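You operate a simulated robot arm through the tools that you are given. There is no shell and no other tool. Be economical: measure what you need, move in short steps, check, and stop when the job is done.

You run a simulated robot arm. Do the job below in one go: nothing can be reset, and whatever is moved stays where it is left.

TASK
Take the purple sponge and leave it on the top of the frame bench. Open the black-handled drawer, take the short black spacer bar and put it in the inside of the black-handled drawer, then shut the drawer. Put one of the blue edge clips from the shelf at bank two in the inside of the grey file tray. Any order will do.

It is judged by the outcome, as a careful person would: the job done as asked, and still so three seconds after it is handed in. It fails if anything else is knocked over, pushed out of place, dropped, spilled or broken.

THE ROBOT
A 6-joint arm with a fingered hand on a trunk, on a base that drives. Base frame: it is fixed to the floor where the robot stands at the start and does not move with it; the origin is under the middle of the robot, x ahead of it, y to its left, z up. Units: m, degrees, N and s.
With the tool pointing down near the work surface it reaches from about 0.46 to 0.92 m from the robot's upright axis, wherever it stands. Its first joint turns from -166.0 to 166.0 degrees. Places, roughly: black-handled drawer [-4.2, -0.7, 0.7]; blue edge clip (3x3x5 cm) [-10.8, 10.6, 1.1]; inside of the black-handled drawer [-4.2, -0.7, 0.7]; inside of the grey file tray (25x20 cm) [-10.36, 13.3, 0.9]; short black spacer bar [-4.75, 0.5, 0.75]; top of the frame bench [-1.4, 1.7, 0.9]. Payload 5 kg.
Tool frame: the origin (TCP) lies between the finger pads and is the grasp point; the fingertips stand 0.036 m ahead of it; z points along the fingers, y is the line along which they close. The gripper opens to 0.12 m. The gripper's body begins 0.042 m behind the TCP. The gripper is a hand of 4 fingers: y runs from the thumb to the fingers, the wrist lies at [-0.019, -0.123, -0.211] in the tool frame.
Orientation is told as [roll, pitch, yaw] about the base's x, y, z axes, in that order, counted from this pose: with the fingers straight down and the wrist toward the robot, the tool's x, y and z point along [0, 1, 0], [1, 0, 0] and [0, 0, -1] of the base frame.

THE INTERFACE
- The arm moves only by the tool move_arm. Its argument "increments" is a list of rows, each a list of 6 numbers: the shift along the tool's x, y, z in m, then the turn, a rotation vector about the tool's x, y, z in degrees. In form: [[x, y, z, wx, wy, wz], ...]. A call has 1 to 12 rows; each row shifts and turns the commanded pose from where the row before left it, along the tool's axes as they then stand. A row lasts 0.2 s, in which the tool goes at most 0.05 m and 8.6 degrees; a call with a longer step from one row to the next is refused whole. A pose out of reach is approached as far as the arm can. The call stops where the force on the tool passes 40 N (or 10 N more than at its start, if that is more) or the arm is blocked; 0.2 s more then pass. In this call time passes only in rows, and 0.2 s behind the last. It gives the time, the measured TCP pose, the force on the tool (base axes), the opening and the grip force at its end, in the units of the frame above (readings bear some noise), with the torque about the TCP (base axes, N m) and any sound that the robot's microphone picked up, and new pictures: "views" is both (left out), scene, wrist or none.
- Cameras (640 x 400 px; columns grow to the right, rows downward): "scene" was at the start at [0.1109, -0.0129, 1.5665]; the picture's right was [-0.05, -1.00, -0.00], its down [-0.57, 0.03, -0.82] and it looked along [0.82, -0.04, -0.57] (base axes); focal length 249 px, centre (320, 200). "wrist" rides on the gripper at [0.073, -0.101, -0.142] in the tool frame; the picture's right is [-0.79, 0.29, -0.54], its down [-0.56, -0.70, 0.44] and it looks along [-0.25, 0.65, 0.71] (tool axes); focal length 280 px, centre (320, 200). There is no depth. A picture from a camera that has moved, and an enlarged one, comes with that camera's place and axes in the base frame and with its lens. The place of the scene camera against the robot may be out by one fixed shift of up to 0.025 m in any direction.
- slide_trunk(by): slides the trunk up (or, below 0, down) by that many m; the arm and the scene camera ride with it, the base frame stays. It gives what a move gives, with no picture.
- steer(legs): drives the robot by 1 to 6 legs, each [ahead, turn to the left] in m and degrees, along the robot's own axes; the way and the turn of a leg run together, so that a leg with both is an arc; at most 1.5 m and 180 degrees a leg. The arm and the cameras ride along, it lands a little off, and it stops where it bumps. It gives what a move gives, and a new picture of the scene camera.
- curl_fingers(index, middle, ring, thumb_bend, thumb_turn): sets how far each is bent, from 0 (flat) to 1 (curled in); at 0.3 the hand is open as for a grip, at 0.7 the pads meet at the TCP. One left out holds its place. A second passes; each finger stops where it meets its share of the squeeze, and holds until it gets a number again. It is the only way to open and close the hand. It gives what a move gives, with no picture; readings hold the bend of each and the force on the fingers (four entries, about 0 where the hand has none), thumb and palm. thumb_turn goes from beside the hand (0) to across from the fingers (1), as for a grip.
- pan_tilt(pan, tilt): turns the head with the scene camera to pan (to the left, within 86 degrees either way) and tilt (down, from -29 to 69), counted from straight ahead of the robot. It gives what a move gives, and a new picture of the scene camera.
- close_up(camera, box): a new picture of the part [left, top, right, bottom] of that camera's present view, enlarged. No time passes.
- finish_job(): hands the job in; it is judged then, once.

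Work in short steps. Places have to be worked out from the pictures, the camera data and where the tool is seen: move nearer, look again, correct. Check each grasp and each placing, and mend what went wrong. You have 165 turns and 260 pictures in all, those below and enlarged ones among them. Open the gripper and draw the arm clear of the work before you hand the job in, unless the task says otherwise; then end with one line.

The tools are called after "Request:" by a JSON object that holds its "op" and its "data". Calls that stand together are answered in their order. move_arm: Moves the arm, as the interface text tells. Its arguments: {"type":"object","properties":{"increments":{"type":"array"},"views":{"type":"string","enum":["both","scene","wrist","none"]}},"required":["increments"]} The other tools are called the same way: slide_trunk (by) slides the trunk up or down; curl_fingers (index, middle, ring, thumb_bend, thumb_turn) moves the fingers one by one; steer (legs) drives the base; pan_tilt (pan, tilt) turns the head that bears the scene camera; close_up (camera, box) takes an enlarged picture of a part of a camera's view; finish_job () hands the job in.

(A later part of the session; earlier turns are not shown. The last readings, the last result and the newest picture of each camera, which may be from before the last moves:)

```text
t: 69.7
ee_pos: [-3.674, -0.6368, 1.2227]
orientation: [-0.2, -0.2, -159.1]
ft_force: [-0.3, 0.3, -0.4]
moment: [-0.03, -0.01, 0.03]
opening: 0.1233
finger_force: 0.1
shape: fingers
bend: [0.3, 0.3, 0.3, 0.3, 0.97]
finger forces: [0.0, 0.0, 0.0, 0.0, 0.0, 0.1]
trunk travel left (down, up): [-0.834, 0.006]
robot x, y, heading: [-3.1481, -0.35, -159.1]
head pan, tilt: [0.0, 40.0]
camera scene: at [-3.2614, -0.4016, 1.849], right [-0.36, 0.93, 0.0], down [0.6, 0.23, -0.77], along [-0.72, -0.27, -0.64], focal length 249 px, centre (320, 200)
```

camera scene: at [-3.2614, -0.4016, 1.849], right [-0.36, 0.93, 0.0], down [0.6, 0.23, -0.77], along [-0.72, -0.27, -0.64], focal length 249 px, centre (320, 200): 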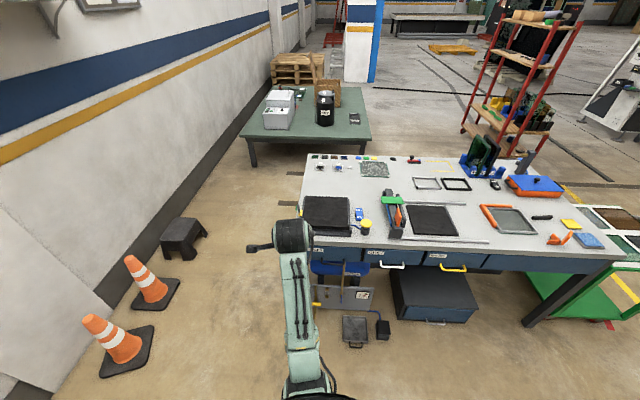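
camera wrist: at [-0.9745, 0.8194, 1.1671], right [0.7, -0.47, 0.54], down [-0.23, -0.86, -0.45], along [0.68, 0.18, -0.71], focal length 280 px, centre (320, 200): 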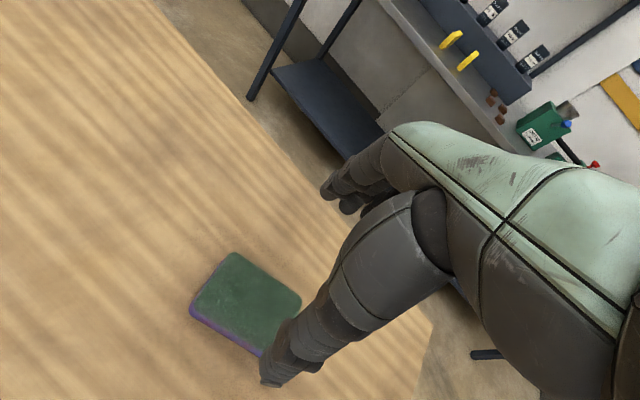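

The arm hides the black handle. I'll shift the hand to the robot's left and look again.

Request:
{"op": "move_arm", "data": {"increments": [[0.05, 0, 0, 0, 0, 0], [0.05, 0, 0, 0, 0, 0], [0.05, 0, 0, 0, 0, 0], [0.05, 0, 0, 0, 0, 0], [0.05, 0, 0, 0, 0, 0]], "views": "none"}}

Request:
{"op": "close_up", "data": {"camera": "scene", "box": [260, 180, 460, 320]}}

Request:
{"op": "close_up", "data": {"camera": "scene", "box": [460, 160, 640, 280]}}

```text
t: 70.9
ee_pos: [-3.5832, -0.8724, 1.2207]
orientation: [-0.3, -0.2, -159.1]
ft_force: [0.0, -1.0, -0.1]
moment: [0.06, 0.04, 0.0]
opening: 0.1235
finger_force: 0.0
shape: fingers
bend: [0.3, 0.3, 0.3, 0.3, 0.98]
finger forces: [0.1, 0.0, 0.0, 0.1, 0.1, 0.1]
trunk travel left (down, up): [-0.834, 0.006]
robot x, y, heading: [-3.1483, -0.3538, -159.2]
head pan, tilt: [0.0, 40.0]
```

```text
2.86 times, centred on (360, 250) of scene
camera zoom: at [-3.2602, -0.4044, 1.8489], right [-0.36, 0.93, 0.0], down [0.6, 0.23, -0.77], along [-0.72, -0.27, -0.64], focal length 712 px, centre (206, 57)
```

zoom: 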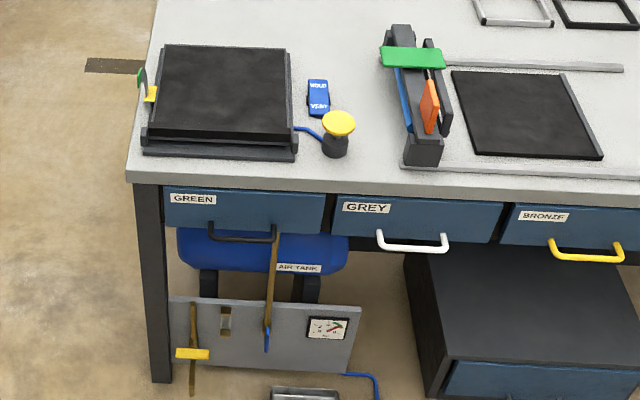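

```text
3.33 times, centred on (550, 220) of scene
camera zoom: at [-3.2602, -0.4044, 1.8489], right [-0.36, 0.93, 0.0], down [0.6, 0.23, -0.77], along [-0.72, -0.27, -0.64], focal length 831 px, centre (-447, 133)
```

zoom: 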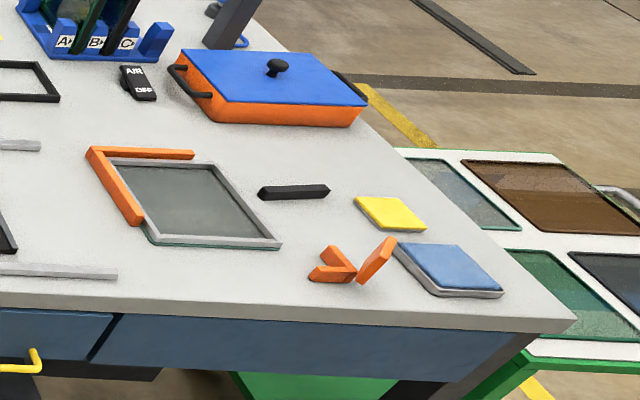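

The bar is the short black one on the bench top. A brown stick seems to touch the right end of the black handle, so I'll lower the trunk for a more level look before touching it.

Request:
{"op": "slide_trunk", "data": {"by": -0.4}}

Request:
{"op": "pan_tilt", "data": {"pan": 0, "tilt": 35}}

Request:
{"op": "close_up", "data": {"camera": "scene", "box": [280, 150, 440, 270]}}

```text
t: 74.8
ee_pos: [-3.5847, -0.8706, 0.8229]
orientation: [-0.2, -0.2, -159.1]
ft_force: [0.4, 0.0, -0.3]
moment: [-0.04, -0.03, -0.02]
opening: 0.1234
finger_force: 0.1
shape: fingers
bend: [0.3, 0.3, 0.3, 0.3, 0.98]
finger forces: [0.1, 0.1, 0.1, 0.0, 0.0, 0.1]
trunk travel left (down, up): [-0.434, 0.406]
robot x, y, heading: [-3.1428, -0.3546, -159.3]
head pan, tilt: [0.0, 40.0]
```

```text
t: 75.4
ee_pos: [-3.5844, -0.8702, 0.8214]
orientation: [-0.2, -0.3, -159.2]
ft_force: [0.9, 0.2, 0.3]
moment: [0.0, 0.03, -0.01]
opening: 0.1234
finger_force: 0.0
shape: fingers
bend: [0.3, 0.3, 0.3, 0.3, 0.98]
finger forces: [0.0, 0.0, 0.1, 0.0, 0.1, 0.0]
trunk travel left (down, up): [-0.434, 0.406]
robot x, y, heading: [-3.1445, -0.3533, -159.1]
head pan, tilt: [0.0, 35.0]
camera scene: at [-3.2642, -0.4024, 1.4565], right [-0.36, 0.93, 0.0], down [0.54, 0.2, -0.82], along [-0.77, -0.29, -0.57], focal length 249 px, centre (320, 200)
```

scene: 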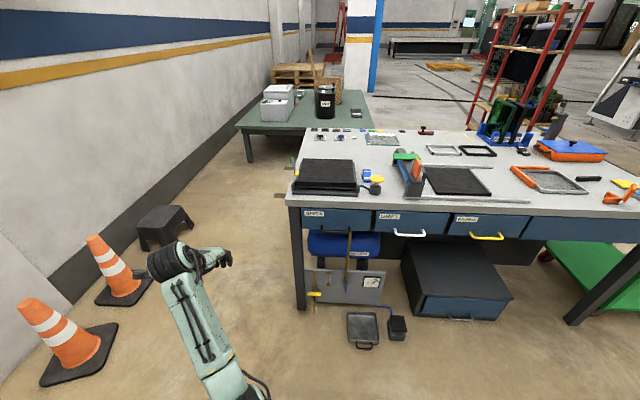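

```text
3.33 times, centred on (360, 210) of scene
camera zoom: at [-3.2642, -0.4024, 1.4565], right [-0.36, 0.93, 0.0], down [0.54, 0.2, -0.82], along [-0.77, -0.29, -0.57], focal length 831 px, centre (187, 167)
```

zoom: 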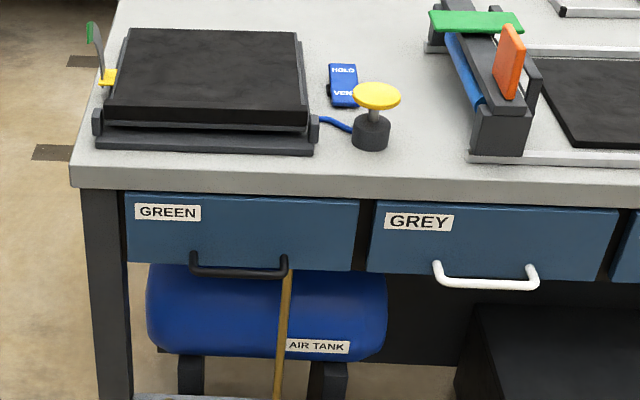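

I'll look closely at the stick and where its top ends.

Request:
{"op": "close_up", "data": {"camera": "scene", "box": [310, 210, 390, 310]}}

Request:
{"op": "close_up", "data": {"camera": "scene", "box": [310, 210, 370, 250]}}

```text
4.00 times, centred on (350, 260) of scene
camera zoom: at [-3.2642, -0.4024, 1.4565], right [-0.36, 0.93, 0.0], down [0.54, 0.2, -0.82], along [-0.77, -0.29, -0.57], focal length 997 px, centre (200, -40)
```

zoom: 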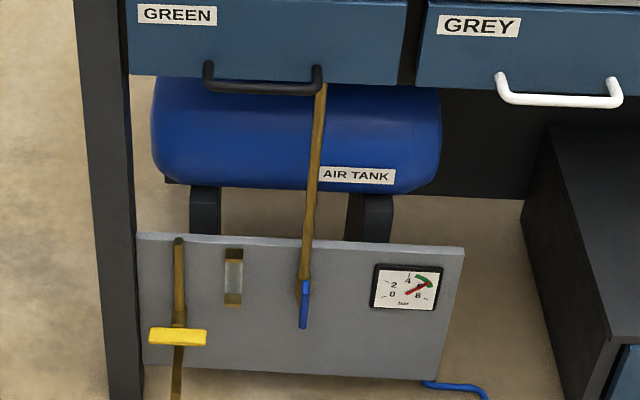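

```text
10.00 times, centred on (340, 230) of scene
camera zoom: at [-3.2642, -0.4024, 1.4565], right [-0.36, 0.93, 0.0], down [0.54, 0.2, -0.82], along [-0.77, -0.29, -0.57], focal length 2494 px, centre (120, -100)
```

zoom: 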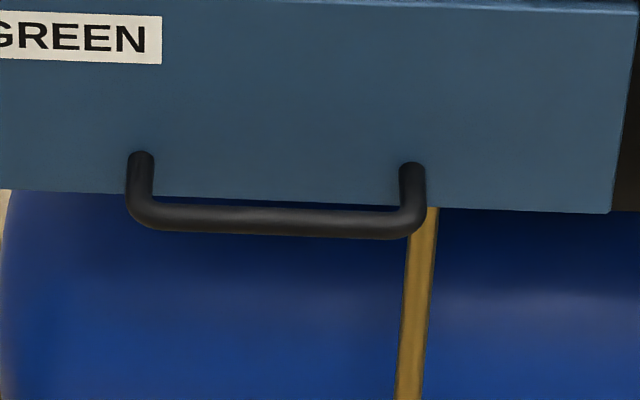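

The stick is a pipe that passes up behind the drawer front, so it isn't attached to the handle. The handle bar is at roughly (-4.06, -0.63, 0.71), 11 cm wide, on a front whose normal is about 17°. I'll align the base and tip the hand up about 60° so the fingers can hook over the bar.

Request:
{"op": "steer", "data": {"legs": [[0.08, -3.5]]}}

Request:
{"op": "move_arm", "data": {"increments": [[0, 0, 0, -8.57, 0, 0], [0, 0, 0, -8.57, 0, 0], [0, 0, 0, -8.57, 0, 0], [0, 0, 0, -8.57, 0, 0], [0, 0, 0, -8.57, 0, 0], [0, 0, 0, -8.57, 0, 0], [0, 0, 0, -8.57, 0, 0]]}}

```text
t: 76.5
ee_pos: [-3.6927, -0.8681, 0.8202]
orientation: [-0.2, -0.1, -162.6]
ft_force: [0.6, -0.3, 0.2]
moment: [0.04, -0.07, 0.02]
opening: 0.1233
finger_force: 0.1
shape: fingers
bend: [0.3, 0.3, 0.3, 0.3, 0.98]
finger forces: [0.1, 0.1, 0.0, 0.1, 0.1, 0.1]
trunk travel left (down, up): [-0.434, 0.406]
robot x, y, heading: [-3.2226, -0.3765, -162.6]
head pan, tilt: [0.0, 35.0]
camera scene: at [-3.3454, -0.4226, 1.4564], right [-0.3, 0.95, 0.0], down [0.55, 0.17, -0.82], along [-0.78, -0.24, -0.57], focal length 249 px, centre (320, 200)
```

scene: 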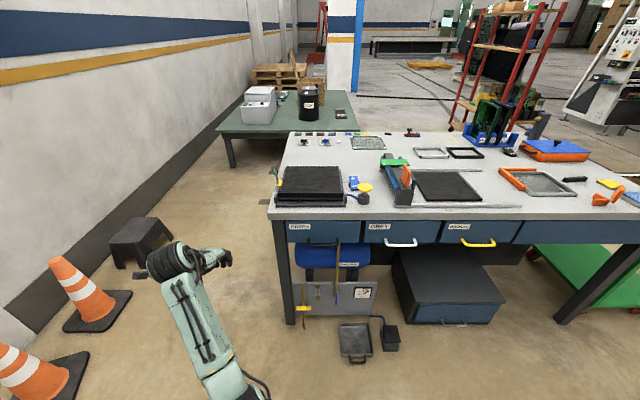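

```text
t: 78.1
ee_pos: [-3.6928, -0.8703, 0.8216]
orientation: [-0.3, -60.3, -162.1]
ft_force: [-0.3, -0.7, 0.3]
moment: [0.0, 0.0, 0.04]
opening: 0.1234
finger_force: 0.1
shape: fingers
bend: [0.3, 0.3, 0.3, 0.3, 0.98]
finger forces: [0.0, 0.0, 0.0, 0.1, 0.1, 0.0]
trunk travel left (down, up): [-0.434, 0.406]
robot x, y, heading: [-3.2228, -0.378, -162.8]
head pan, tilt: [0.0, 35.0]
camera scene: at [-3.3438, -0.4223, 1.4566], right [-0.3, 0.95, 0.0], down [0.55, 0.17, -0.82], along [-0.78, -0.24, -0.57], focal length 249 px, centre (320, 200)
camera wrist: at [-3.506, -0.8864, 0.8051], right [0.08, 0.85, 0.52], down [-0.2, 0.52, -0.83], along [-0.98, -0.04, 0.21], focal length 280 px, centre (320, 200)
```

scene: 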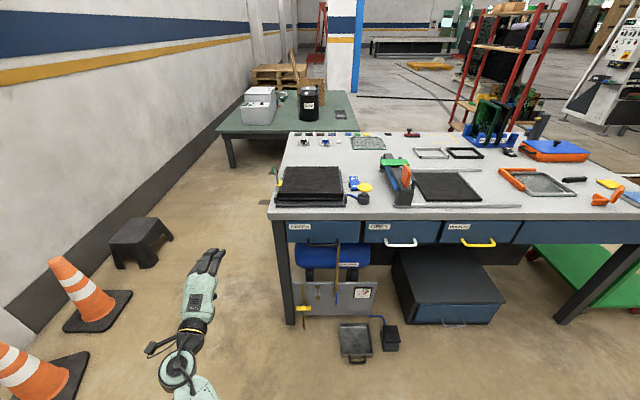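
wrist: 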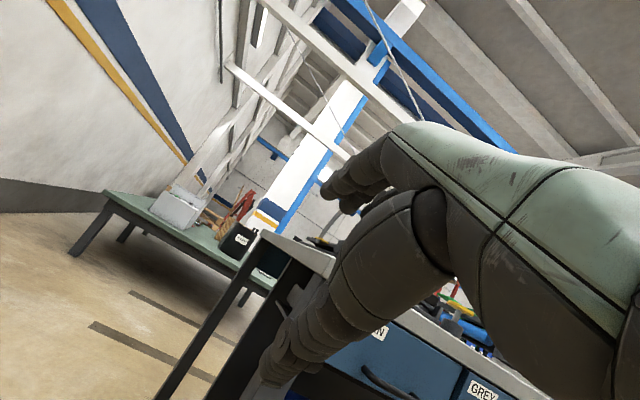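

The tipped pose works. I'll zoom on the handle again from this heading to refine its place.

Request:
{"op": "close_up", "data": {"camera": "scene", "box": [280, 200, 360, 250]}}

Request:
{"op": "close_up", "data": {"camera": "wrist", "box": [240, 220, 560, 400]}}

```text
8.00 times, centred on (320, 225) of scene
camera zoom: at [-3.3438, -0.4223, 1.4566], right [-0.3, 0.95, 0.0], down [0.55, 0.17, -0.82], along [-0.78, -0.24, -0.57], focal length 1995 px, centre (320, 0)
```

zoom: 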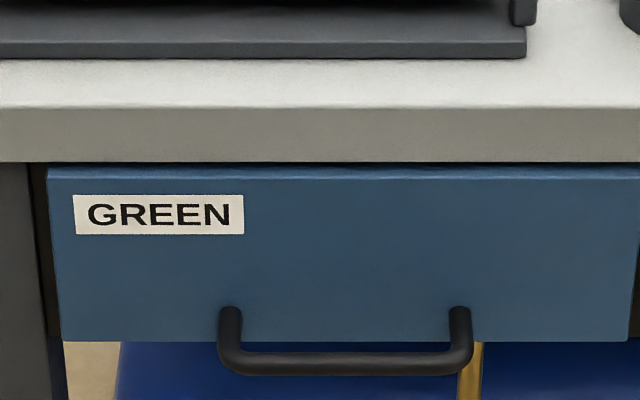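

```text
2.00 times, centred on (400, 310) of wrist
camera zoom: at [-3.506, -0.8864, 0.8051], right [0.08, 0.85, 0.52], down [-0.2, 0.52, -0.83], along [-0.98, -0.04, 0.21], focal length 561 px, centre (160, -20)
```

zoom: 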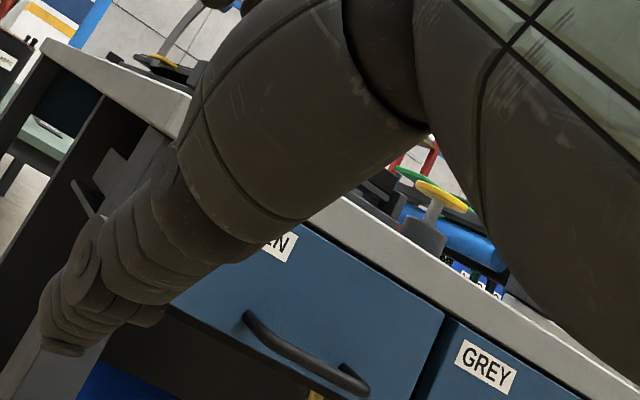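

The two views put the bar at about (-4.046, -0.625, 0.70). I'll level the hand so the fingers point straight ahead, align it laterally and lower to bar height, staying 0.26 m off.

Request:
{"op": "move_arm", "data": {"increments": [[-0.048, 0, 0, -7.4, 0, 0], [-0.048, 0, 0, -7.4, 0, 0], [-0.048, 0, 0, -7.4, 0, 0], [-0.048, 0, 0, -7.4, 0, 0], [-0.049, 0, 0, 0, 0, 0], [-0.049, 0, 0, 0, 0, 0], [-0.049, 0, 0, 0, 0, 0], [0, -0.039, 0, 0, 0, 0], [0, -0.039, 0, 0, 0, 0], [0, -0.039, 0, 0, 0, 0]]}}

```text
t: 80.3
ee_pos: [-3.7459, -0.6497, 0.7255]
orientation: [14.0, -89.7, -176.8]
ft_force: [0.4, -0.5, 0.0]
moment: [0.02, 0.02, 0.03]
opening: 0.1234
finger_force: 0.1
shape: fingers
bend: [0.3, 0.3, 0.3, 0.3, 0.98]
finger forces: [0.0, 0.0, 0.0, 0.0, 0.1, 0.0]
out of reach, approached as far as the arm can: row 6, 7, 8, 9, 10
trunk travel left (down, up): [-0.434, 0.406]
robot x, y, heading: [-3.2238, -0.377, -162.7]
head pan, tilt: [0.0, 35.0]
camera scene: at [-3.3443, -0.4227, 1.4565], right [-0.3, 0.95, 0.0], down [0.55, 0.17, -0.82], along [-0.78, -0.24, -0.57], focal length 249 px, centre (320, 200)
camera wrist: at [-3.5888, -0.6773, 0.6255], right [0.29, 0.91, 0.29], down [-0.58, 0.41, -0.7], along [-0.76, 0.03, 0.65], focal length 280 px, centre (320, 200)
```

scene: 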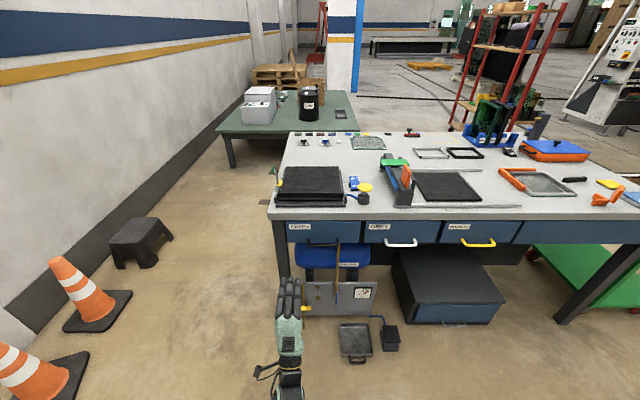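
wrist: 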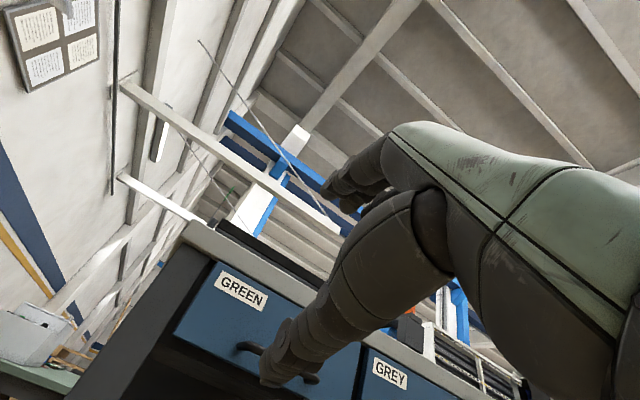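

It's slightly out of reach this close in. I'll move forward 0.08, where it should become reachable, and check where it lands.

Request:
{"op": "move_arm", "data": {"increments": [[0, 0, 0.04, 0, 0, 0], [0, 0, 0.04, 0, 0, 0], [0, 0, 0, 0, 0, 0]]}}

```text
t: 81.1
ee_pos: [-3.811, -0.6898, 0.7303]
orientation: [26.5, -89.4, 170.6]
ft_force: [0.4, 0.1, -0.2]
moment: [-0.01, 0.01, 0.0]
opening: 0.1233
finger_force: 0.1
shape: fingers
bend: [0.3, 0.3, 0.3, 0.3, 0.98]
finger forces: [0.0, 0.0, 0.0, 0.1, 0.0, 0.0]
out of reach, approached as far as the arm can: row 1, 2
trunk travel left (down, up): [-0.434, 0.406]
robot x, y, heading: [-3.2221, -0.3806, -162.4]
head pan, tilt: [0.0, 35.0]
camera scene: at [-3.3434, -0.422, 1.4566], right [-0.3, 0.95, 0.0], down [0.55, 0.17, -0.82], along [-0.78, -0.24, -0.57], focal length 249 px, centre (320, 200)
camera wrist: at [-3.6541, -0.7183, 0.6311], right [0.29, 0.91, 0.29], down [-0.58, 0.41, -0.71], along [-0.76, 0.04, 0.65], focal length 280 px, centre (320, 200)
```

scene: 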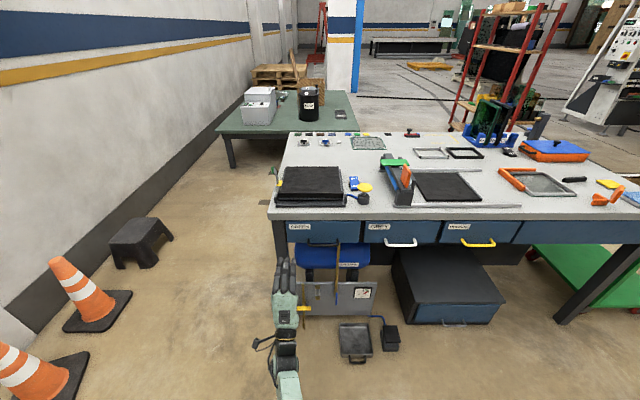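
wrist: 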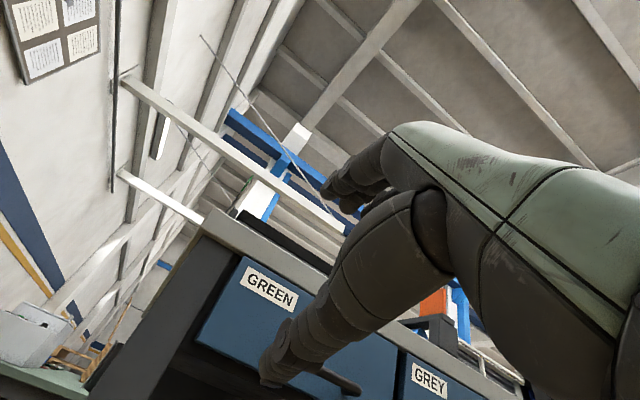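

The commanded pose restarts from the measured one, and the limit looks like a minimum wrist radius. I'll go diagonally, forward and right, toward the bar.

Request:
{"op": "move_arm", "data": {"increments": [[-0.02, 0, 0.04, 0, 0, 0], [-0.03, 0, 0.035, 0, 0, 0], [-0.04, -0.01, 0.025, 0, 0, 0], [-0.04, -0.015, 0.01, 0, 0, 0], [0, 0, 0, 0, 0, 0]]}}

Request:
{"op": "close_up", "data": {"camera": "scene", "box": [260, 190, 380, 290]}}

```text
t: 82.3
ee_pos: [-3.8858, -0.6958, 0.7418]
orientation: [48.9, -87.9, 145.9]
ft_force: [0.7, 0.1, -0.5]
moment: [0.03, -0.01, 0.03]
opening: 0.1234
finger_force: 0.0
shape: fingers
bend: [0.3, 0.3, 0.3, 0.3, 0.98]
finger forces: [0.1, 0.1, 0.0, 0.1, 0.0, 0.0]
out of reach, approached as far as the arm can: row 1, 2, 3, 4
trunk travel left (down, up): [-0.434, 0.406]
robot x, y, heading: [-3.2238, -0.3826, -162.7]
head pan, tilt: [0.0, 35.0]
camera scene: at [-3.3439, -0.4223, 1.4565], right [-0.3, 0.95, 0.0], down [0.55, 0.17, -0.82], along [-0.78, -0.24, -0.57], focal length 249 px, centre (320, 200)
camera wrist: at [-3.727, -0.7306, 0.6467], right [0.31, 0.91, 0.28], down [-0.55, 0.41, -0.73], along [-0.77, 0.07, 0.63], focal length 280 px, centre (320, 200)
```

scene: 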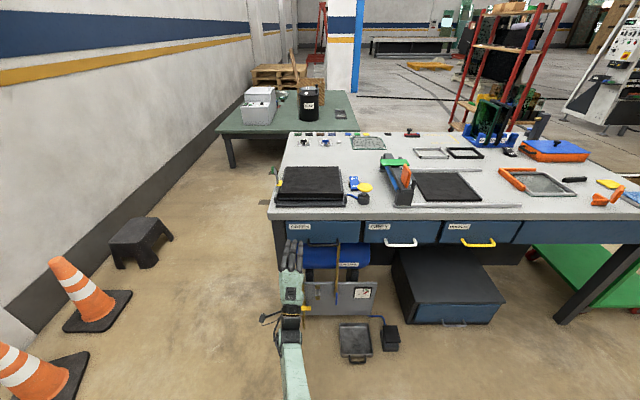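
wrist: 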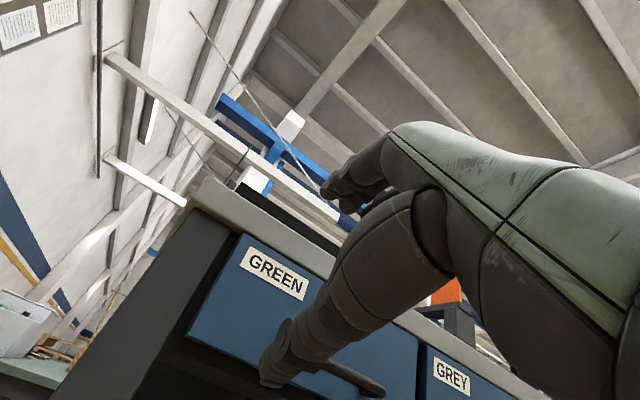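

```text
4.00 times, centred on (320, 240) of scene
camera zoom: at [-3.3439, -0.4223, 1.4565], right [-0.3, 0.95, 0.0], down [0.55, 0.17, -0.82], along [-0.78, -0.24, -0.57], focal length 997 px, centre (320, 40)
```

zoom: 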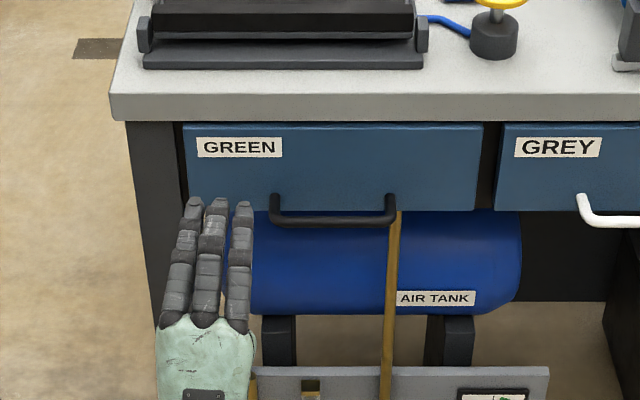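

The arm still stops about 0.1 m left of the target, probably a joint or height limit. I'll lower the trunk so the wrist sits relatively higher, then raise and shift the arm.

Request:
{"op": "slide_trunk", "data": {"by": -0.2}}

Request:
{"op": "move_arm", "data": {"increments": [[0, 0.04, 0, 0, 0, 0], [0, 0.04, 0, 0, 0, 0], [0, 0.04, 0, 0, 0, 0], [0, 0.04, 0, 0, 0, 0], [-0.03, 0, 0, 0, 0, 0], [-0.03, 0, 0, 0, 0, 0], [-0.04, 0, 0, 0, 0, 0], [0, 0, 0, 0, 0, 0]]}}

```text
t: 84.5
ee_pos: [-3.885, -0.6943, 0.5424]
orientation: [49.5, -87.9, 145.3]
ft_force: [0.2, 0.4, -0.3]
moment: [-0.02, -0.04, -0.03]
opening: 0.1236
finger_force: 0.0
shape: fingers
bend: [0.3, 0.3, 0.3, 0.3, 0.98]
finger forces: [0.0, 0.0, 0.1, 0.0, 0.0, 0.0]
trunk travel left (down, up): [-0.234, 0.606]
robot x, y, heading: [-3.2221, -0.3779, -162.8]
head pan, tilt: [0.0, 35.0]
```

```text
t: 86.3
ee_pos: [-3.9073, -0.6183, 0.7058]
orientation: [51.1, -87.3, 142.7]
ft_force: [-0.2, 0.0, 0.1]
moment: [-0.05, -0.02, -0.02]
opening: 0.1234
finger_force: 0.1
shape: fingers
bend: [0.3, 0.3, 0.3, 0.3, 0.98]
finger forces: [0.0, 0.0, 0.0, 0.0, 0.0, 0.0]
out of reach, approached as far as the arm can: row 7
trunk travel left (down, up): [-0.234, 0.606]
robot x, y, heading: [-3.2234, -0.378, -162.5]
head pan, tilt: [0.0, 35.0]
camera scene: at [-3.3438, -0.422, 1.2565], right [-0.3, 0.95, 0.0], down [0.55, 0.17, -0.82], along [-0.78, -0.24, -0.57], focal length 249 px, centre (320, 200)
camera wrist: at [-3.7495, -0.6573, 0.6131], right [0.33, 0.9, 0.27], down [-0.54, 0.42, -0.73], along [-0.78, 0.09, 0.62], focal length 280 px, centre (320, 200)
```

scene: 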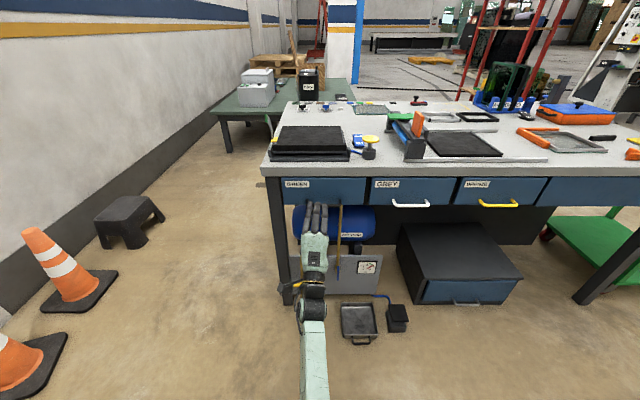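
wrist: 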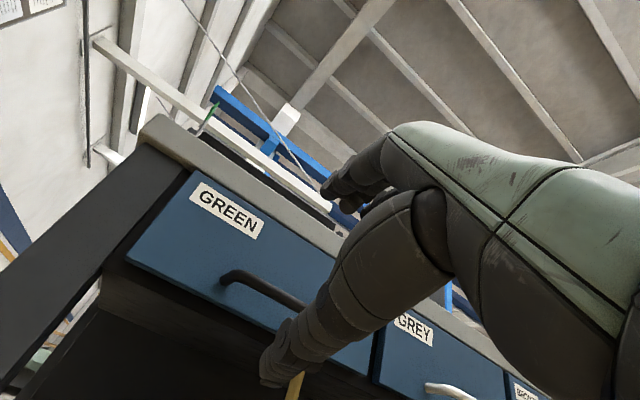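

That reached it: TCP (-3.907, -0.618, 0.706), with the bar 0.135 ahead and 0.035 to the right. I'll move in so the bar sits just ahead of the TCP.

Request:
{"op": "move_arm", "data": {"increments": [[-0.0175, 0, 0.03, 0, 0, 0], [-0.0175, 0, 0.03, 0, 0, 0], [0, 0, 0.03, 0, 0, 0], [0, 0, 0.015, 0, 0, 0], [0, 0, 0, 0, 0, 0]]}}

Request:
{"op": "close_up", "data": {"camera": "scene", "box": [270, 150, 390, 250]}}

```text
t: 87.5
ee_pos: [-3.9738, -0.6546, 0.7214]
orientation: [50.3, -87.5, 144.0]
ft_force: [-0.5, 0.2, -0.9]
moment: [0.0, 0.01, -0.01]
opening: 0.1233
finger_force: 0.0
shape: fingers
bend: [0.3, 0.3, 0.3, 0.3, 0.98]
finger forces: [0.1, 0.0, 0.0, 0.1, 0.1, 0.0]
out of reach, approached as far as the arm can: row 1, 2, 3, 4
trunk travel left (down, up): [-0.234, 0.606]
robot x, y, heading: [-3.2249, -0.3778, -162.8]
head pan, tilt: [0.0, 35.0]
camera scene: at [-3.3437, -0.4221, 1.2565], right [-0.3, 0.95, 0.0], down [0.55, 0.17, -0.82], along [-0.78, -0.24, -0.57], focal length 249 px, centre (320, 200)
camera wrist: at [-3.8149, -0.6927, 0.6284], right [0.32, 0.91, 0.28], down [-0.54, 0.41, -0.73], along [-0.78, 0.08, 0.62], focal length 280 px, centre (320, 200)
```

scene: 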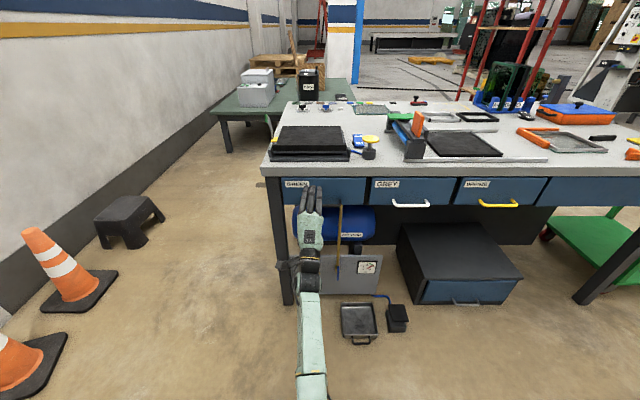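
wrist: 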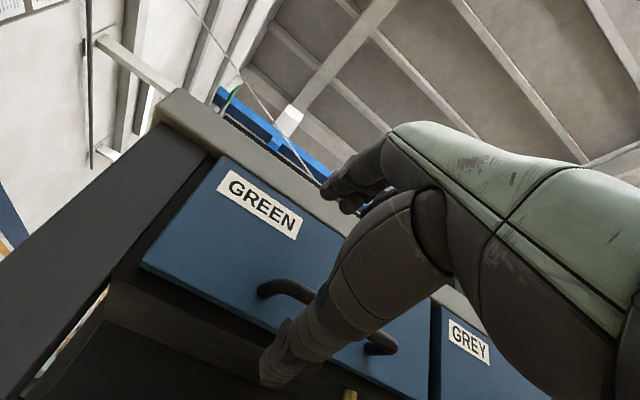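

```text
4.00 times, centred on (330, 200) of scene
camera zoom: at [-3.3437, -0.4221, 1.2565], right [-0.3, 0.95, 0.0], down [0.55, 0.17, -0.82], along [-0.78, -0.24, -0.57], focal length 997 px, centre (280, 200)
```

zoom: 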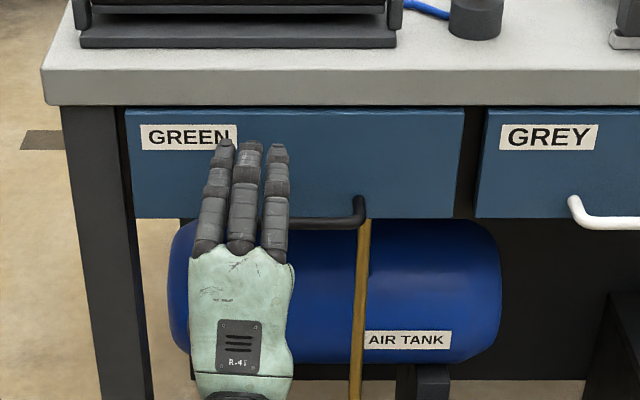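

Again at the limit. Lowering the trunk helped last time, so I'll do it again and raise the arm relative to it.

Request:
{"op": "slide_trunk", "data": {"by": -0.18}}

Request:
{"op": "move_arm", "data": {"increments": [[0, 0.04, 0, 0, 0, 0], [0, 0.04, 0, 0, 0, 0], [0, 0.04, 0, 0, 0, 0], [0, 0.037, 0, 0, 0, 0], [-0.025, 0, 0, 0, 0, 0], [-0.025, 0, 0, 0, 0, 0], [0, 0, 0, 0, 0, 0]]}}

Request:
{"op": "close_up", "data": {"camera": "scene", "box": [270, 120, 390, 220]}}

```text
t: 89.5
ee_pos: [-3.9735, -0.6551, 0.5437]
orientation: [50.3, -87.5, 144.0]
ft_force: [0.4, 0.3, -0.6]
moment: [0.02, -0.02, 0.0]
opening: 0.1232
finger_force: 0.1
shape: fingers
bend: [0.3, 0.3, 0.3, 0.3, 0.98]
finger forces: [0.0, 0.0, 0.0, 0.0, 0.0, 0.1]
trunk travel left (down, up): [-0.054, 0.786]
robot x, y, heading: [-3.2228, -0.3784, -162.6]
head pan, tilt: [0.0, 35.0]
```

```text
t: 91.1
ee_pos: [-3.9911, -0.6016, 0.6986]
orientation: [49.5, -87.6, 144.7]
ft_force: [0.0, -0.3, -0.3]
moment: [0.02, 0.04, 0.01]
opening: 0.1232
finger_force: 0.1
shape: fingers
bend: [0.3, 0.3, 0.3, 0.3, 0.98]
finger forces: [0.1, 0.0, 0.0, 0.1, 0.1, 0.0]
trunk travel left (down, up): [-0.054, 0.786]
robot x, y, heading: [-3.2237, -0.3769, -162.7]
head pan, tilt: [0.0, 35.0]
camera scene: at [-3.3438, -0.4221, 1.0765], right [-0.3, 0.95, 0.0], down [0.55, 0.17, -0.82], along [-0.78, -0.24, -0.57], focal length 249 px, centre (320, 200)
camera wrist: at [-3.8321, -0.6392, 0.6048], right [0.32, 0.91, 0.28], down [-0.54, 0.41, -0.73], along [-0.78, 0.08, 0.62], focal length 280 px, centre (320, 200)
```

scene: 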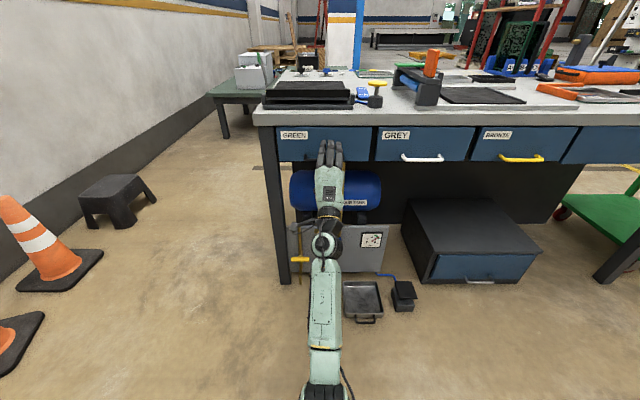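
wrist: 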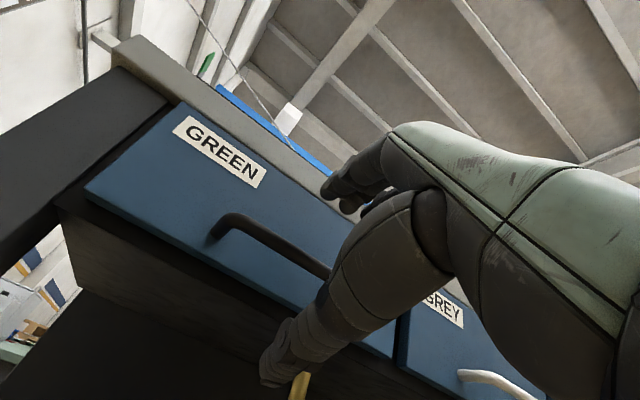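

```text
4.00 times, centred on (330, 170) of scene
camera zoom: at [-3.3438, -0.4221, 1.0765], right [-0.3, 0.95, 0.0], down [0.55, 0.17, -0.82], along [-0.78, -0.24, -0.57], focal length 997 px, centre (280, 320)
```

zoom: 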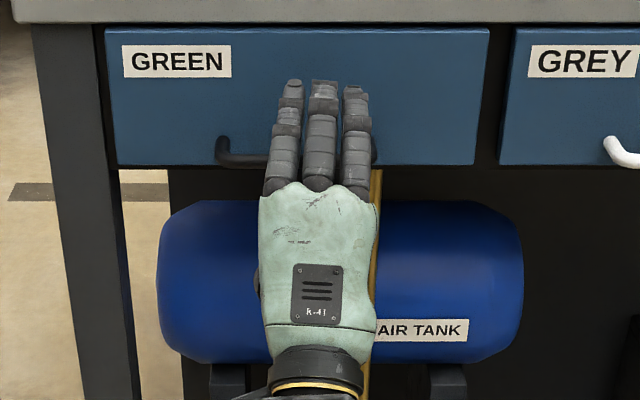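

The hand is now aligned with the bar, which is about 0.06 m ahead and at the same height. I'll advance 4.5 cm.

Request:
{"op": "move_arm", "data": {"increments": [[0.006, 0, 0.02, 0, 0, 0], [0, 0, 0.015, 0, 0, 0], [0, 0, 0.01, 0, 0, 0], [0, 0, 0, 0, 0, 0]], "views": "wrist"}}

Request:
{"op": "close_up", "data": {"camera": "scene", "box": [270, 120, 390, 220]}}

```text
t: 92.1
ee_pos: [-4.0321, -0.6182, 0.6998]
orientation: [56.2, -87.8, 138.2]
ft_force: [25.6, 7.0, -4.4]
moment: [-0.48, 1.62, -0.28]
opening: 0.1236
finger_force: 13.6
shape: fingers
bend: [0.3, 0.3, 0.3, 0.3, 0.98]
finger forces: [0.7, 26.8, 0.0, 0.0, 0.0, 0.1]
trunk travel left (down, up): [-0.054, 0.786]
robot x, y, heading: [-3.2234, -0.3797, -162.6]
head pan, tilt: [0.0, 35.0]
camera wrist: at [-3.873, -0.6563, 0.6043], right [0.32, 0.91, 0.27], down [-0.55, 0.41, -0.73], along [-0.77, 0.09, 0.63], focal length 280 px, centre (320, 200)
```

wrist: 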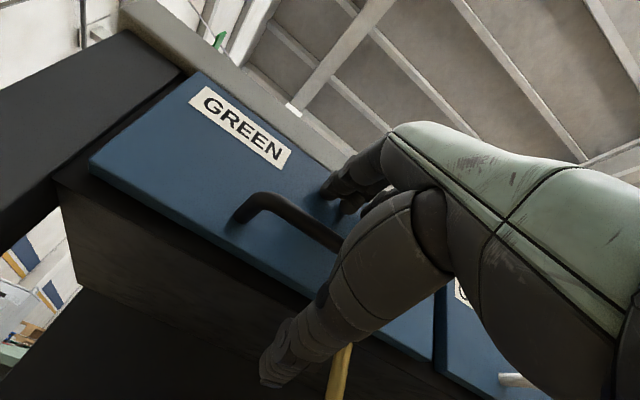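

```text
4.00 times, centred on (330, 170) of scene
camera zoom: at [-3.3413, -0.4215, 1.0767], right [-0.3, 0.95, 0.0], down [0.55, 0.17, -0.82], along [-0.78, -0.24, -0.57], focal length 997 px, centre (280, 320)
```

zoom: 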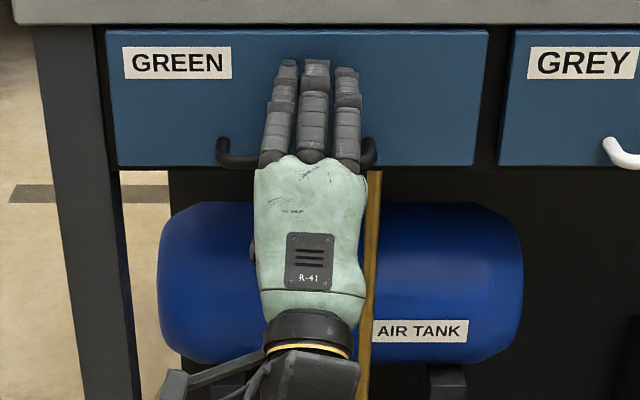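

The middle fingertip touches the drawer face, so the depth is right. I'll back off 6 mm and close.

Request:
{"op": "move_arm", "data": {"increments": [[0, 0, -0.007, 0, 0, 0], [0, 0, 0, 0, 0, 0]], "views": "none"}}

Request:
{"op": "curl_fingers", "data": {"index": 0.75, "middle": 0.75, "ring": 0.75, "thumb_bend": 0.7}}

Request:
{"op": "close_up", "data": {"camera": "wrist", "box": [160, 140, 480, 400]}}

```text
t: 92.7
ee_pos: [-4.0265, -0.6187, 0.6964]
orientation: [48.5, -87.4, 145.7]
ft_force: [0.0, 0.2, -0.7]
moment: [0.0, 0.03, 0.0]
opening: 0.1236
finger_force: 0.1
shape: fingers
bend: [0.3, 0.3, 0.3, 0.3, 0.98]
finger forces: [0.0, 0.0, 0.1, 0.0, 0.0, 0.0]
trunk travel left (down, up): [-0.054, 0.786]
robot x, y, heading: [-3.2242, -0.3809, -162.9]
head pan, tilt: [0.0, 35.0]
```

```text
t: 93.7
ee_pos: [-4.0255, -0.6176, 0.6983]
orientation: [54.2, -87.7, 140.2]
ft_force: [-1.7, 1.2, 10.8]
moment: [0.24, -0.04, 0.31]
opening: 0.001
finger_force: 12.4
shape: fingers
bend: [0.74, 0.75, 0.73, 0.69, 0.97]
finger forces: [3.4, 1.5, 9.1, 0.0, 10.7, 0.0]
trunk travel left (down, up): [-0.054, 0.786]
robot x, y, heading: [-3.2257, -0.3783, -162.8]
head pan, tilt: [0.0, 35.0]
```

```text
1.54 times, centred on (320, 270) of wrist
camera zoom: at [-3.8672, -0.6549, 0.6042], right [0.32, 0.91, 0.27], down [-0.54, 0.41, -0.73], along [-0.77, 0.09, 0.63], focal length 431 px, centre (320, 92)
```

zoom: 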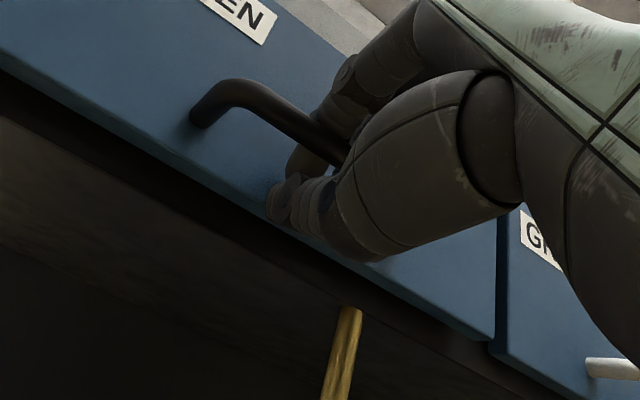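

The fingers are hooked behind the bar. I'll pull by driving the base slowly backward, starting with 10 cm.

Request:
{"op": "steer", "data": {"legs": [[-0.1, 0]]}}

```text
t: 94.8
ee_pos: [-3.9287, -0.5866, 0.6979]
orientation: [52.2, -87.6, 142.0]
ft_force: [2.4, -2.6, 12.0]
moment: [0.29, -0.09, 0.37]
opening: 0.0006
finger_force: 13.4
shape: fingers
bend: [0.74, 0.75, 0.74, 0.7, 0.97]
finger forces: [3.5, 1.5, 9.1, 0.0, 12.7, 0.1]
trunk travel left (down, up): [-0.054, 0.786]
robot x, y, heading: [-3.1261, -0.3445, -162.9]
head pan, tilt: [0.0, 35.0]
camera scene: at [-3.2449, -0.3916, 1.0767], right [-0.3, 0.96, 0.0], down [0.55, 0.17, -0.82], along [-0.78, -0.24, -0.57], focal length 249 px, centre (320, 200)
```

scene: 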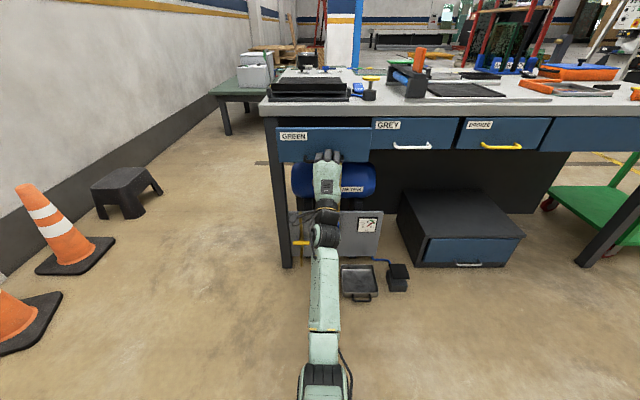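

The drawer is coming out, with its front now proud of its neighbours. I'll pull another 15 cm.

Request:
{"op": "steer", "data": {"legs": [[-0.15, 0]]}}

Request:
{"op": "close_up", "data": {"camera": "scene", "box": [230, 60, 430, 200]}}

```text
t: 96.2
ee_pos: [-3.7844, -0.54, 0.6986]
orientation: [52.9, -87.7, 141.2]
ft_force: [3.6, -9.4, 10.1]
moment: [0.32, -0.17, 0.48]
opening: 0.0008
finger_force: 15.6
shape: fingers
bend: [0.74, 0.75, 0.74, 0.7, 0.97]
finger forces: [3.4, 1.7, 10.2, 0.1, 15.2, 0.0]
trunk travel left (down, up): [-0.054, 0.786]
robot x, y, heading: [-2.9822, -0.3029, -162.9]
head pan, tilt: [0.0, 35.0]
camera scene: at [-3.1005, -0.3474, 1.0767], right [-0.29, 0.96, 0.0], down [0.55, 0.17, -0.82], along [-0.78, -0.24, -0.57], focal length 249 px, centre (320, 200)
```

scene: 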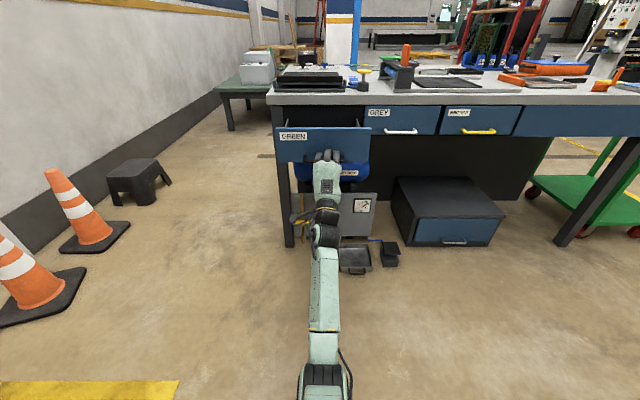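

```text
2.86 times, centred on (330, 130) of scene
camera zoom: at [-3.1005, -0.3474, 1.0767], right [-0.29, 0.96, 0.0], down [0.55, 0.17, -0.82], along [-0.78, -0.24, -0.57], focal length 712 px, centre (291, 400)
```

zoom: 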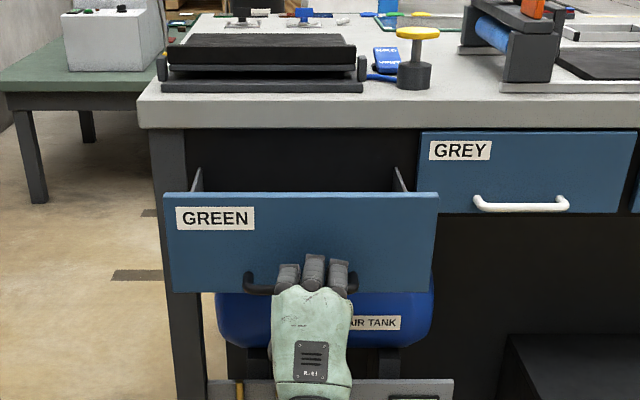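

The drawer is open about 25 cm. I'll release the bar and back the hand away.

Request:
{"op": "curl_fingers", "data": {"index": 0.3, "middle": 0.3, "ring": 0.3, "thumb_bend": 0.3}}

Request:
{"op": "steer", "data": {"legs": [[-0.2, 0]]}}

```text
t: 97.2
ee_pos: [-3.7839, -0.5406, 0.6968]
orientation: [52.3, -87.6, 141.8]
ft_force: [0.1, 0.0, 0.8]
moment: [-0.01, 0.01, -0.01]
opening: 0.1231
finger_force: 0.1
shape: fingers
bend: [0.3, 0.3, 0.3, 0.3, 0.97]
finger forces: [0.1, 0.0, 0.0, 0.0, 0.0, 0.0]
trunk travel left (down, up): [-0.054, 0.786]
robot x, y, heading: [-2.9794, -0.3032, -162.8]
head pan, tilt: [0.0, 35.0]
```

```text
t: 98.8
ee_pos: [-3.5903, -0.4815, 0.6972]
orientation: [52.5, -87.6, 141.8]
ft_force: [0.0, 0.7, -0.3]
moment: [-0.01, -0.01, 0.0]
opening: 0.1232
finger_force: 0.1
shape: fingers
bend: [0.3, 0.3, 0.3, 0.3, 0.97]
finger forces: [0.1, 0.1, 0.1, 0.0, 0.1, 0.0]
trunk travel left (down, up): [-0.054, 0.786]
robot x, y, heading: [-2.7857, -0.2426, -163.1]
head pan, tilt: [0.0, 35.0]
camera scene: at [-2.9068, -0.2871, 1.0766], right [-0.3, 0.96, 0.0], down [0.55, 0.17, -0.82], along [-0.78, -0.24, -0.57], focal length 249 px, centre (320, 200)
```

scene: 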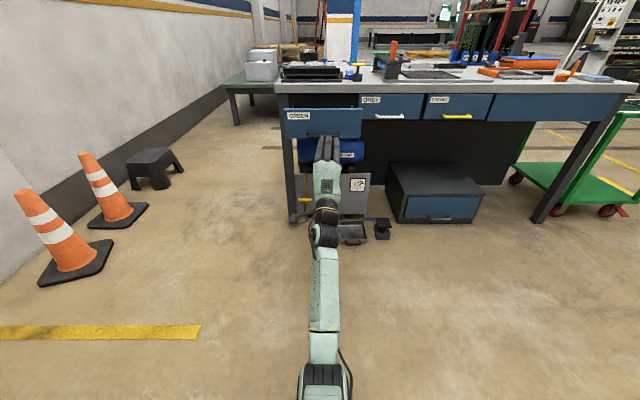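

Next I raise the trunk and return the hand to pointing down, in the clear.

Request:
{"op": "slide_trunk", "data": {"by": 0.6}}

Request:
{"op": "move_arm", "data": {"increments": [[0, 0, 0, 8.55, 0, 0], [0, 0, 0, 8.55, 0, 0], [0, 0, 0, 8.55, 0, 0], [0, 0, 0, 8.55, 0, 0], [0, 0, 0, 8.55, 0, 0], [0, 0, 0, 8.55, 0, 0], [0, 0, 0, 8.55, 0, 0], [0, 0, 0, 8.55, 0, 0], [0, 0, 0, 8.55, 0, 0], [0, 0, 0, 8.55, 0, 0]], "views": "none"}}

```text
refused: 0.6 is not a number from -0.4 to 0.4
```

```text
t: 101.0
ee_pos: [-3.5929, -0.457, 0.7072]
orientation: [5.6, -24.6, -172.6]
ft_force: [0.1, 0.1, 0.7]
moment: [0.01, 0.03, -0.02]
opening: 0.1233
finger_force: 0.0
shape: fingers
bend: [0.3, 0.3, 0.3, 0.3, 0.97]
finger forces: [0.0, 0.0, 0.1, 0.0, 0.0, 0.0]
out of reach, approached as far as the arm can: row 1, 2, 3
trunk travel left (down, up): [-0.054, 0.786]
robot x, y, heading: [-2.7852, -0.2428, -162.8]
head pan, tilt: [0.0, 35.0]
```

The trunk step was too large, so I'll split it and finish levelling the hand.

Request:
{"op": "slide_trunk", "data": {"by": 0.4}}

Request:
{"op": "slide_trunk", "data": {"by": 0.15}}

Request:
{"op": "move_arm", "data": {"increments": [[0, -0.03, 0, 8.2, 0, 0], [0, -0.03, 0, 8.2, 0, 0], [0, -0.03, 0, 8.2, 0, 0], [0, 0, 0, 0, 0, 0]], "views": "none"}}

```text
t: 104.8
ee_pos: [-3.5933, -0.4576, 1.1076]
orientation: [5.4, -24.8, -172.6]
ft_force: [0.0, 0.0, 0.7]
moment: [-0.01, 0.02, -0.01]
opening: 0.1234
finger_force: 0.0
shape: fingers
bend: [0.3, 0.3, 0.3, 0.3, 0.97]
finger forces: [0.0, 0.0, 0.1, 0.0, 0.0, 0.0]
trunk travel left (down, up): [-0.454, 0.386]
robot x, y, heading: [-2.7888, -0.2421, -162.9]
head pan, tilt: [0.0, 35.0]
```

```text
t: 106.6
ee_pos: [-3.5929, -0.4587, 1.2571]
orientation: [5.5, -24.6, -172.6]
ft_force: [0.5, -0.5, 0.2]
moment: [0.02, 0.0, 0.0]
opening: 0.1235
finger_force: 0.1
shape: fingers
bend: [0.3, 0.3, 0.3, 0.3, 0.97]
finger forces: [0.1, 0.0, 0.0, 0.0, 0.0, 0.1]
trunk travel left (down, up): [-0.604, 0.236]
robot x, y, heading: [-2.7833, -0.2433, -162.6]
head pan, tilt: [0.0, 35.0]
```

```text
t: 107.6
ee_pos: [-3.5213, -0.4518, 1.2238]
orientation: [5.1, -0.3, -170.3]
ft_force: [-0.2, -0.2, 0.4]
moment: [0.0, 0.03, 0.0]
opening: 0.1236
finger_force: 0.1
shape: fingers
bend: [0.3, 0.3, 0.3, 0.3, 0.97]
finger forces: [0.1, 0.1, 0.0, 0.1, 0.0, 0.0]
out of reach, approached as far as the arm can: row 3
trunk travel left (down, up): [-0.604, 0.236]
robot x, y, heading: [-2.7865, -0.2403, -162.7]
head pan, tilt: [0.0, 35.0]
```

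The hand is nearly level. I'll trim the remaining roll and yaw, then drive to a spot in front of the black bar, about (-3.97, 0.64).

Request:
{"op": "move_arm", "data": {"increments": [[0, -0.04, 0, 0, -2.5, -3.8], [0, -0.04, 0, 0, -2.6, -3.8], [0, -0.04, 0, 0, 0, 0]], "views": "none"}}

Request:
{"op": "steer", "data": {"legs": [[0, -54], [1.45, 0], [0, 54]]}}

Request:
{"op": "pan_tilt", "data": {"pan": 0, "tilt": 45}}

```text
t: 108.4
ee_pos: [-3.4941, -0.4437, 1.1739]
orientation: [-0.1, -0.7, -162.7]
ft_force: [-0.3, 0.2, -0.3]
moment: [0.01, 0.0, 0.0]
opening: 0.1236
finger_force: 0.1
shape: fingers
bend: [0.3, 0.3, 0.3, 0.3, 0.97]
finger forces: [0.0, 0.0, 0.0, 0.0, 0.0, 0.0]
out of reach, approached as far as the arm can: row 1, 2, 3
trunk travel left (down, up): [-0.604, 0.236]
robot x, y, heading: [-2.788, -0.243, -162.7]
head pan, tilt: [0.0, 35.0]
```

```text
t: 120.3
ee_pos: [-4.6607, 0.3407, 1.1742]
orientation: [-0.1, -0.8, -159.6]
ft_force: [0.0, -0.3, 0.1]
moment: [0.02, -0.02, 0.0]
opening: 0.1232
finger_force: 0.1
shape: fingers
bend: [0.3, 0.3, 0.3, 0.3, 0.97]
finger forces: [0.0, 0.0, 0.0, 0.1, 0.0, 0.1]
trunk travel left (down, up): [-0.604, 0.236]
robot x, y, heading: [-3.9642, 0.5778, -159.7]
head pan, tilt: [0.0, 35.0]
camera scene: at [-4.0838, 0.5293, 1.6265], right [-0.35, 0.94, 0.0], down [0.54, 0.2, -0.82], along [-0.77, -0.28, -0.57], focal length 249 px, centre (320, 200)
```

scene: 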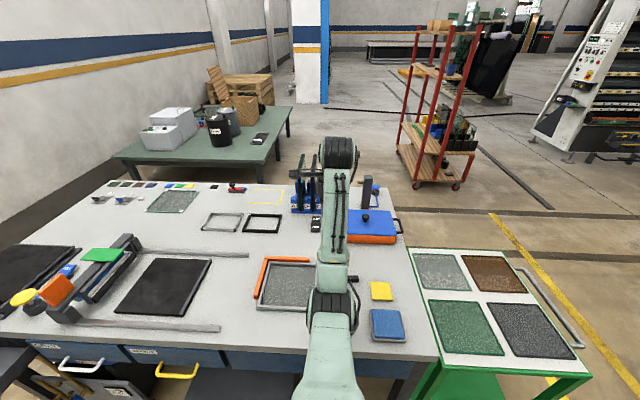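

```text
t: 121.1
ee_pos: [-4.6612, 0.3399, 1.1735]
orientation: [-0.1, -0.7, -159.6]
ft_force: [0.6, 0.1, 0.1]
moment: [-0.04, 0.0, 0.02]
opening: 0.1236
finger_force: 0.1
shape: fingers
bend: [0.3, 0.3, 0.3, 0.3, 0.97]
finger forces: [0.0, 0.0, 0.0, 0.0, 0.0, 0.0]
trunk travel left (down, up): [-0.604, 0.236]
robot x, y, heading: [-3.9623, 0.5793, -160.0]
head pan, tilt: [0.0, 45.0]
camera scene: at [-4.0776, 0.5317, 1.6117], right [-0.35, 0.94, 0.0], down [0.66, 0.25, -0.71], along [-0.66, -0.25, -0.71], focal length 249 px, centre (320, 200)
```

scene: 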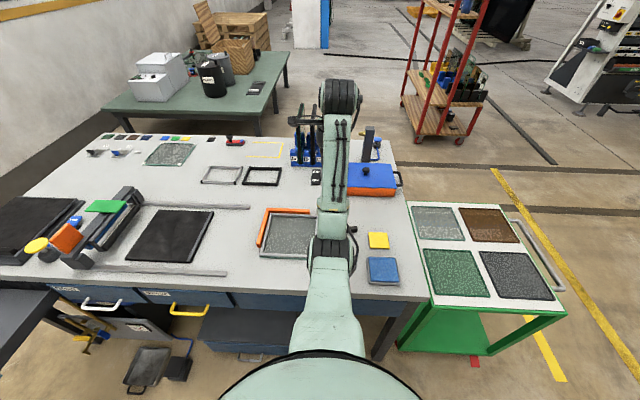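

The arm hides the bar from the scene camera, so I'll look through the wrist camera.

Request:
{"op": "close_up", "data": {"camera": "wrist", "box": [0, 0, 640, 400]}}

```text
1.00 times, centred on (320, 200) of wrist
camera zoom: at [-4.5396, 0.3079, 1.3154], right [-0.54, 0.64, 0.55], down [0.46, 0.77, -0.45], along [-0.71, 0.01, -0.71], focal length 280 px, centre (320, 200)
```

zoom: 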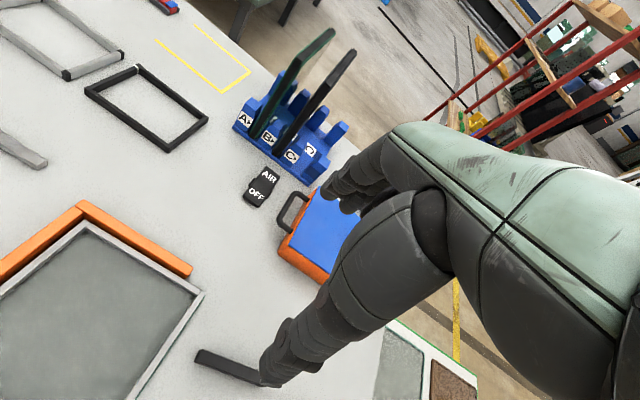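

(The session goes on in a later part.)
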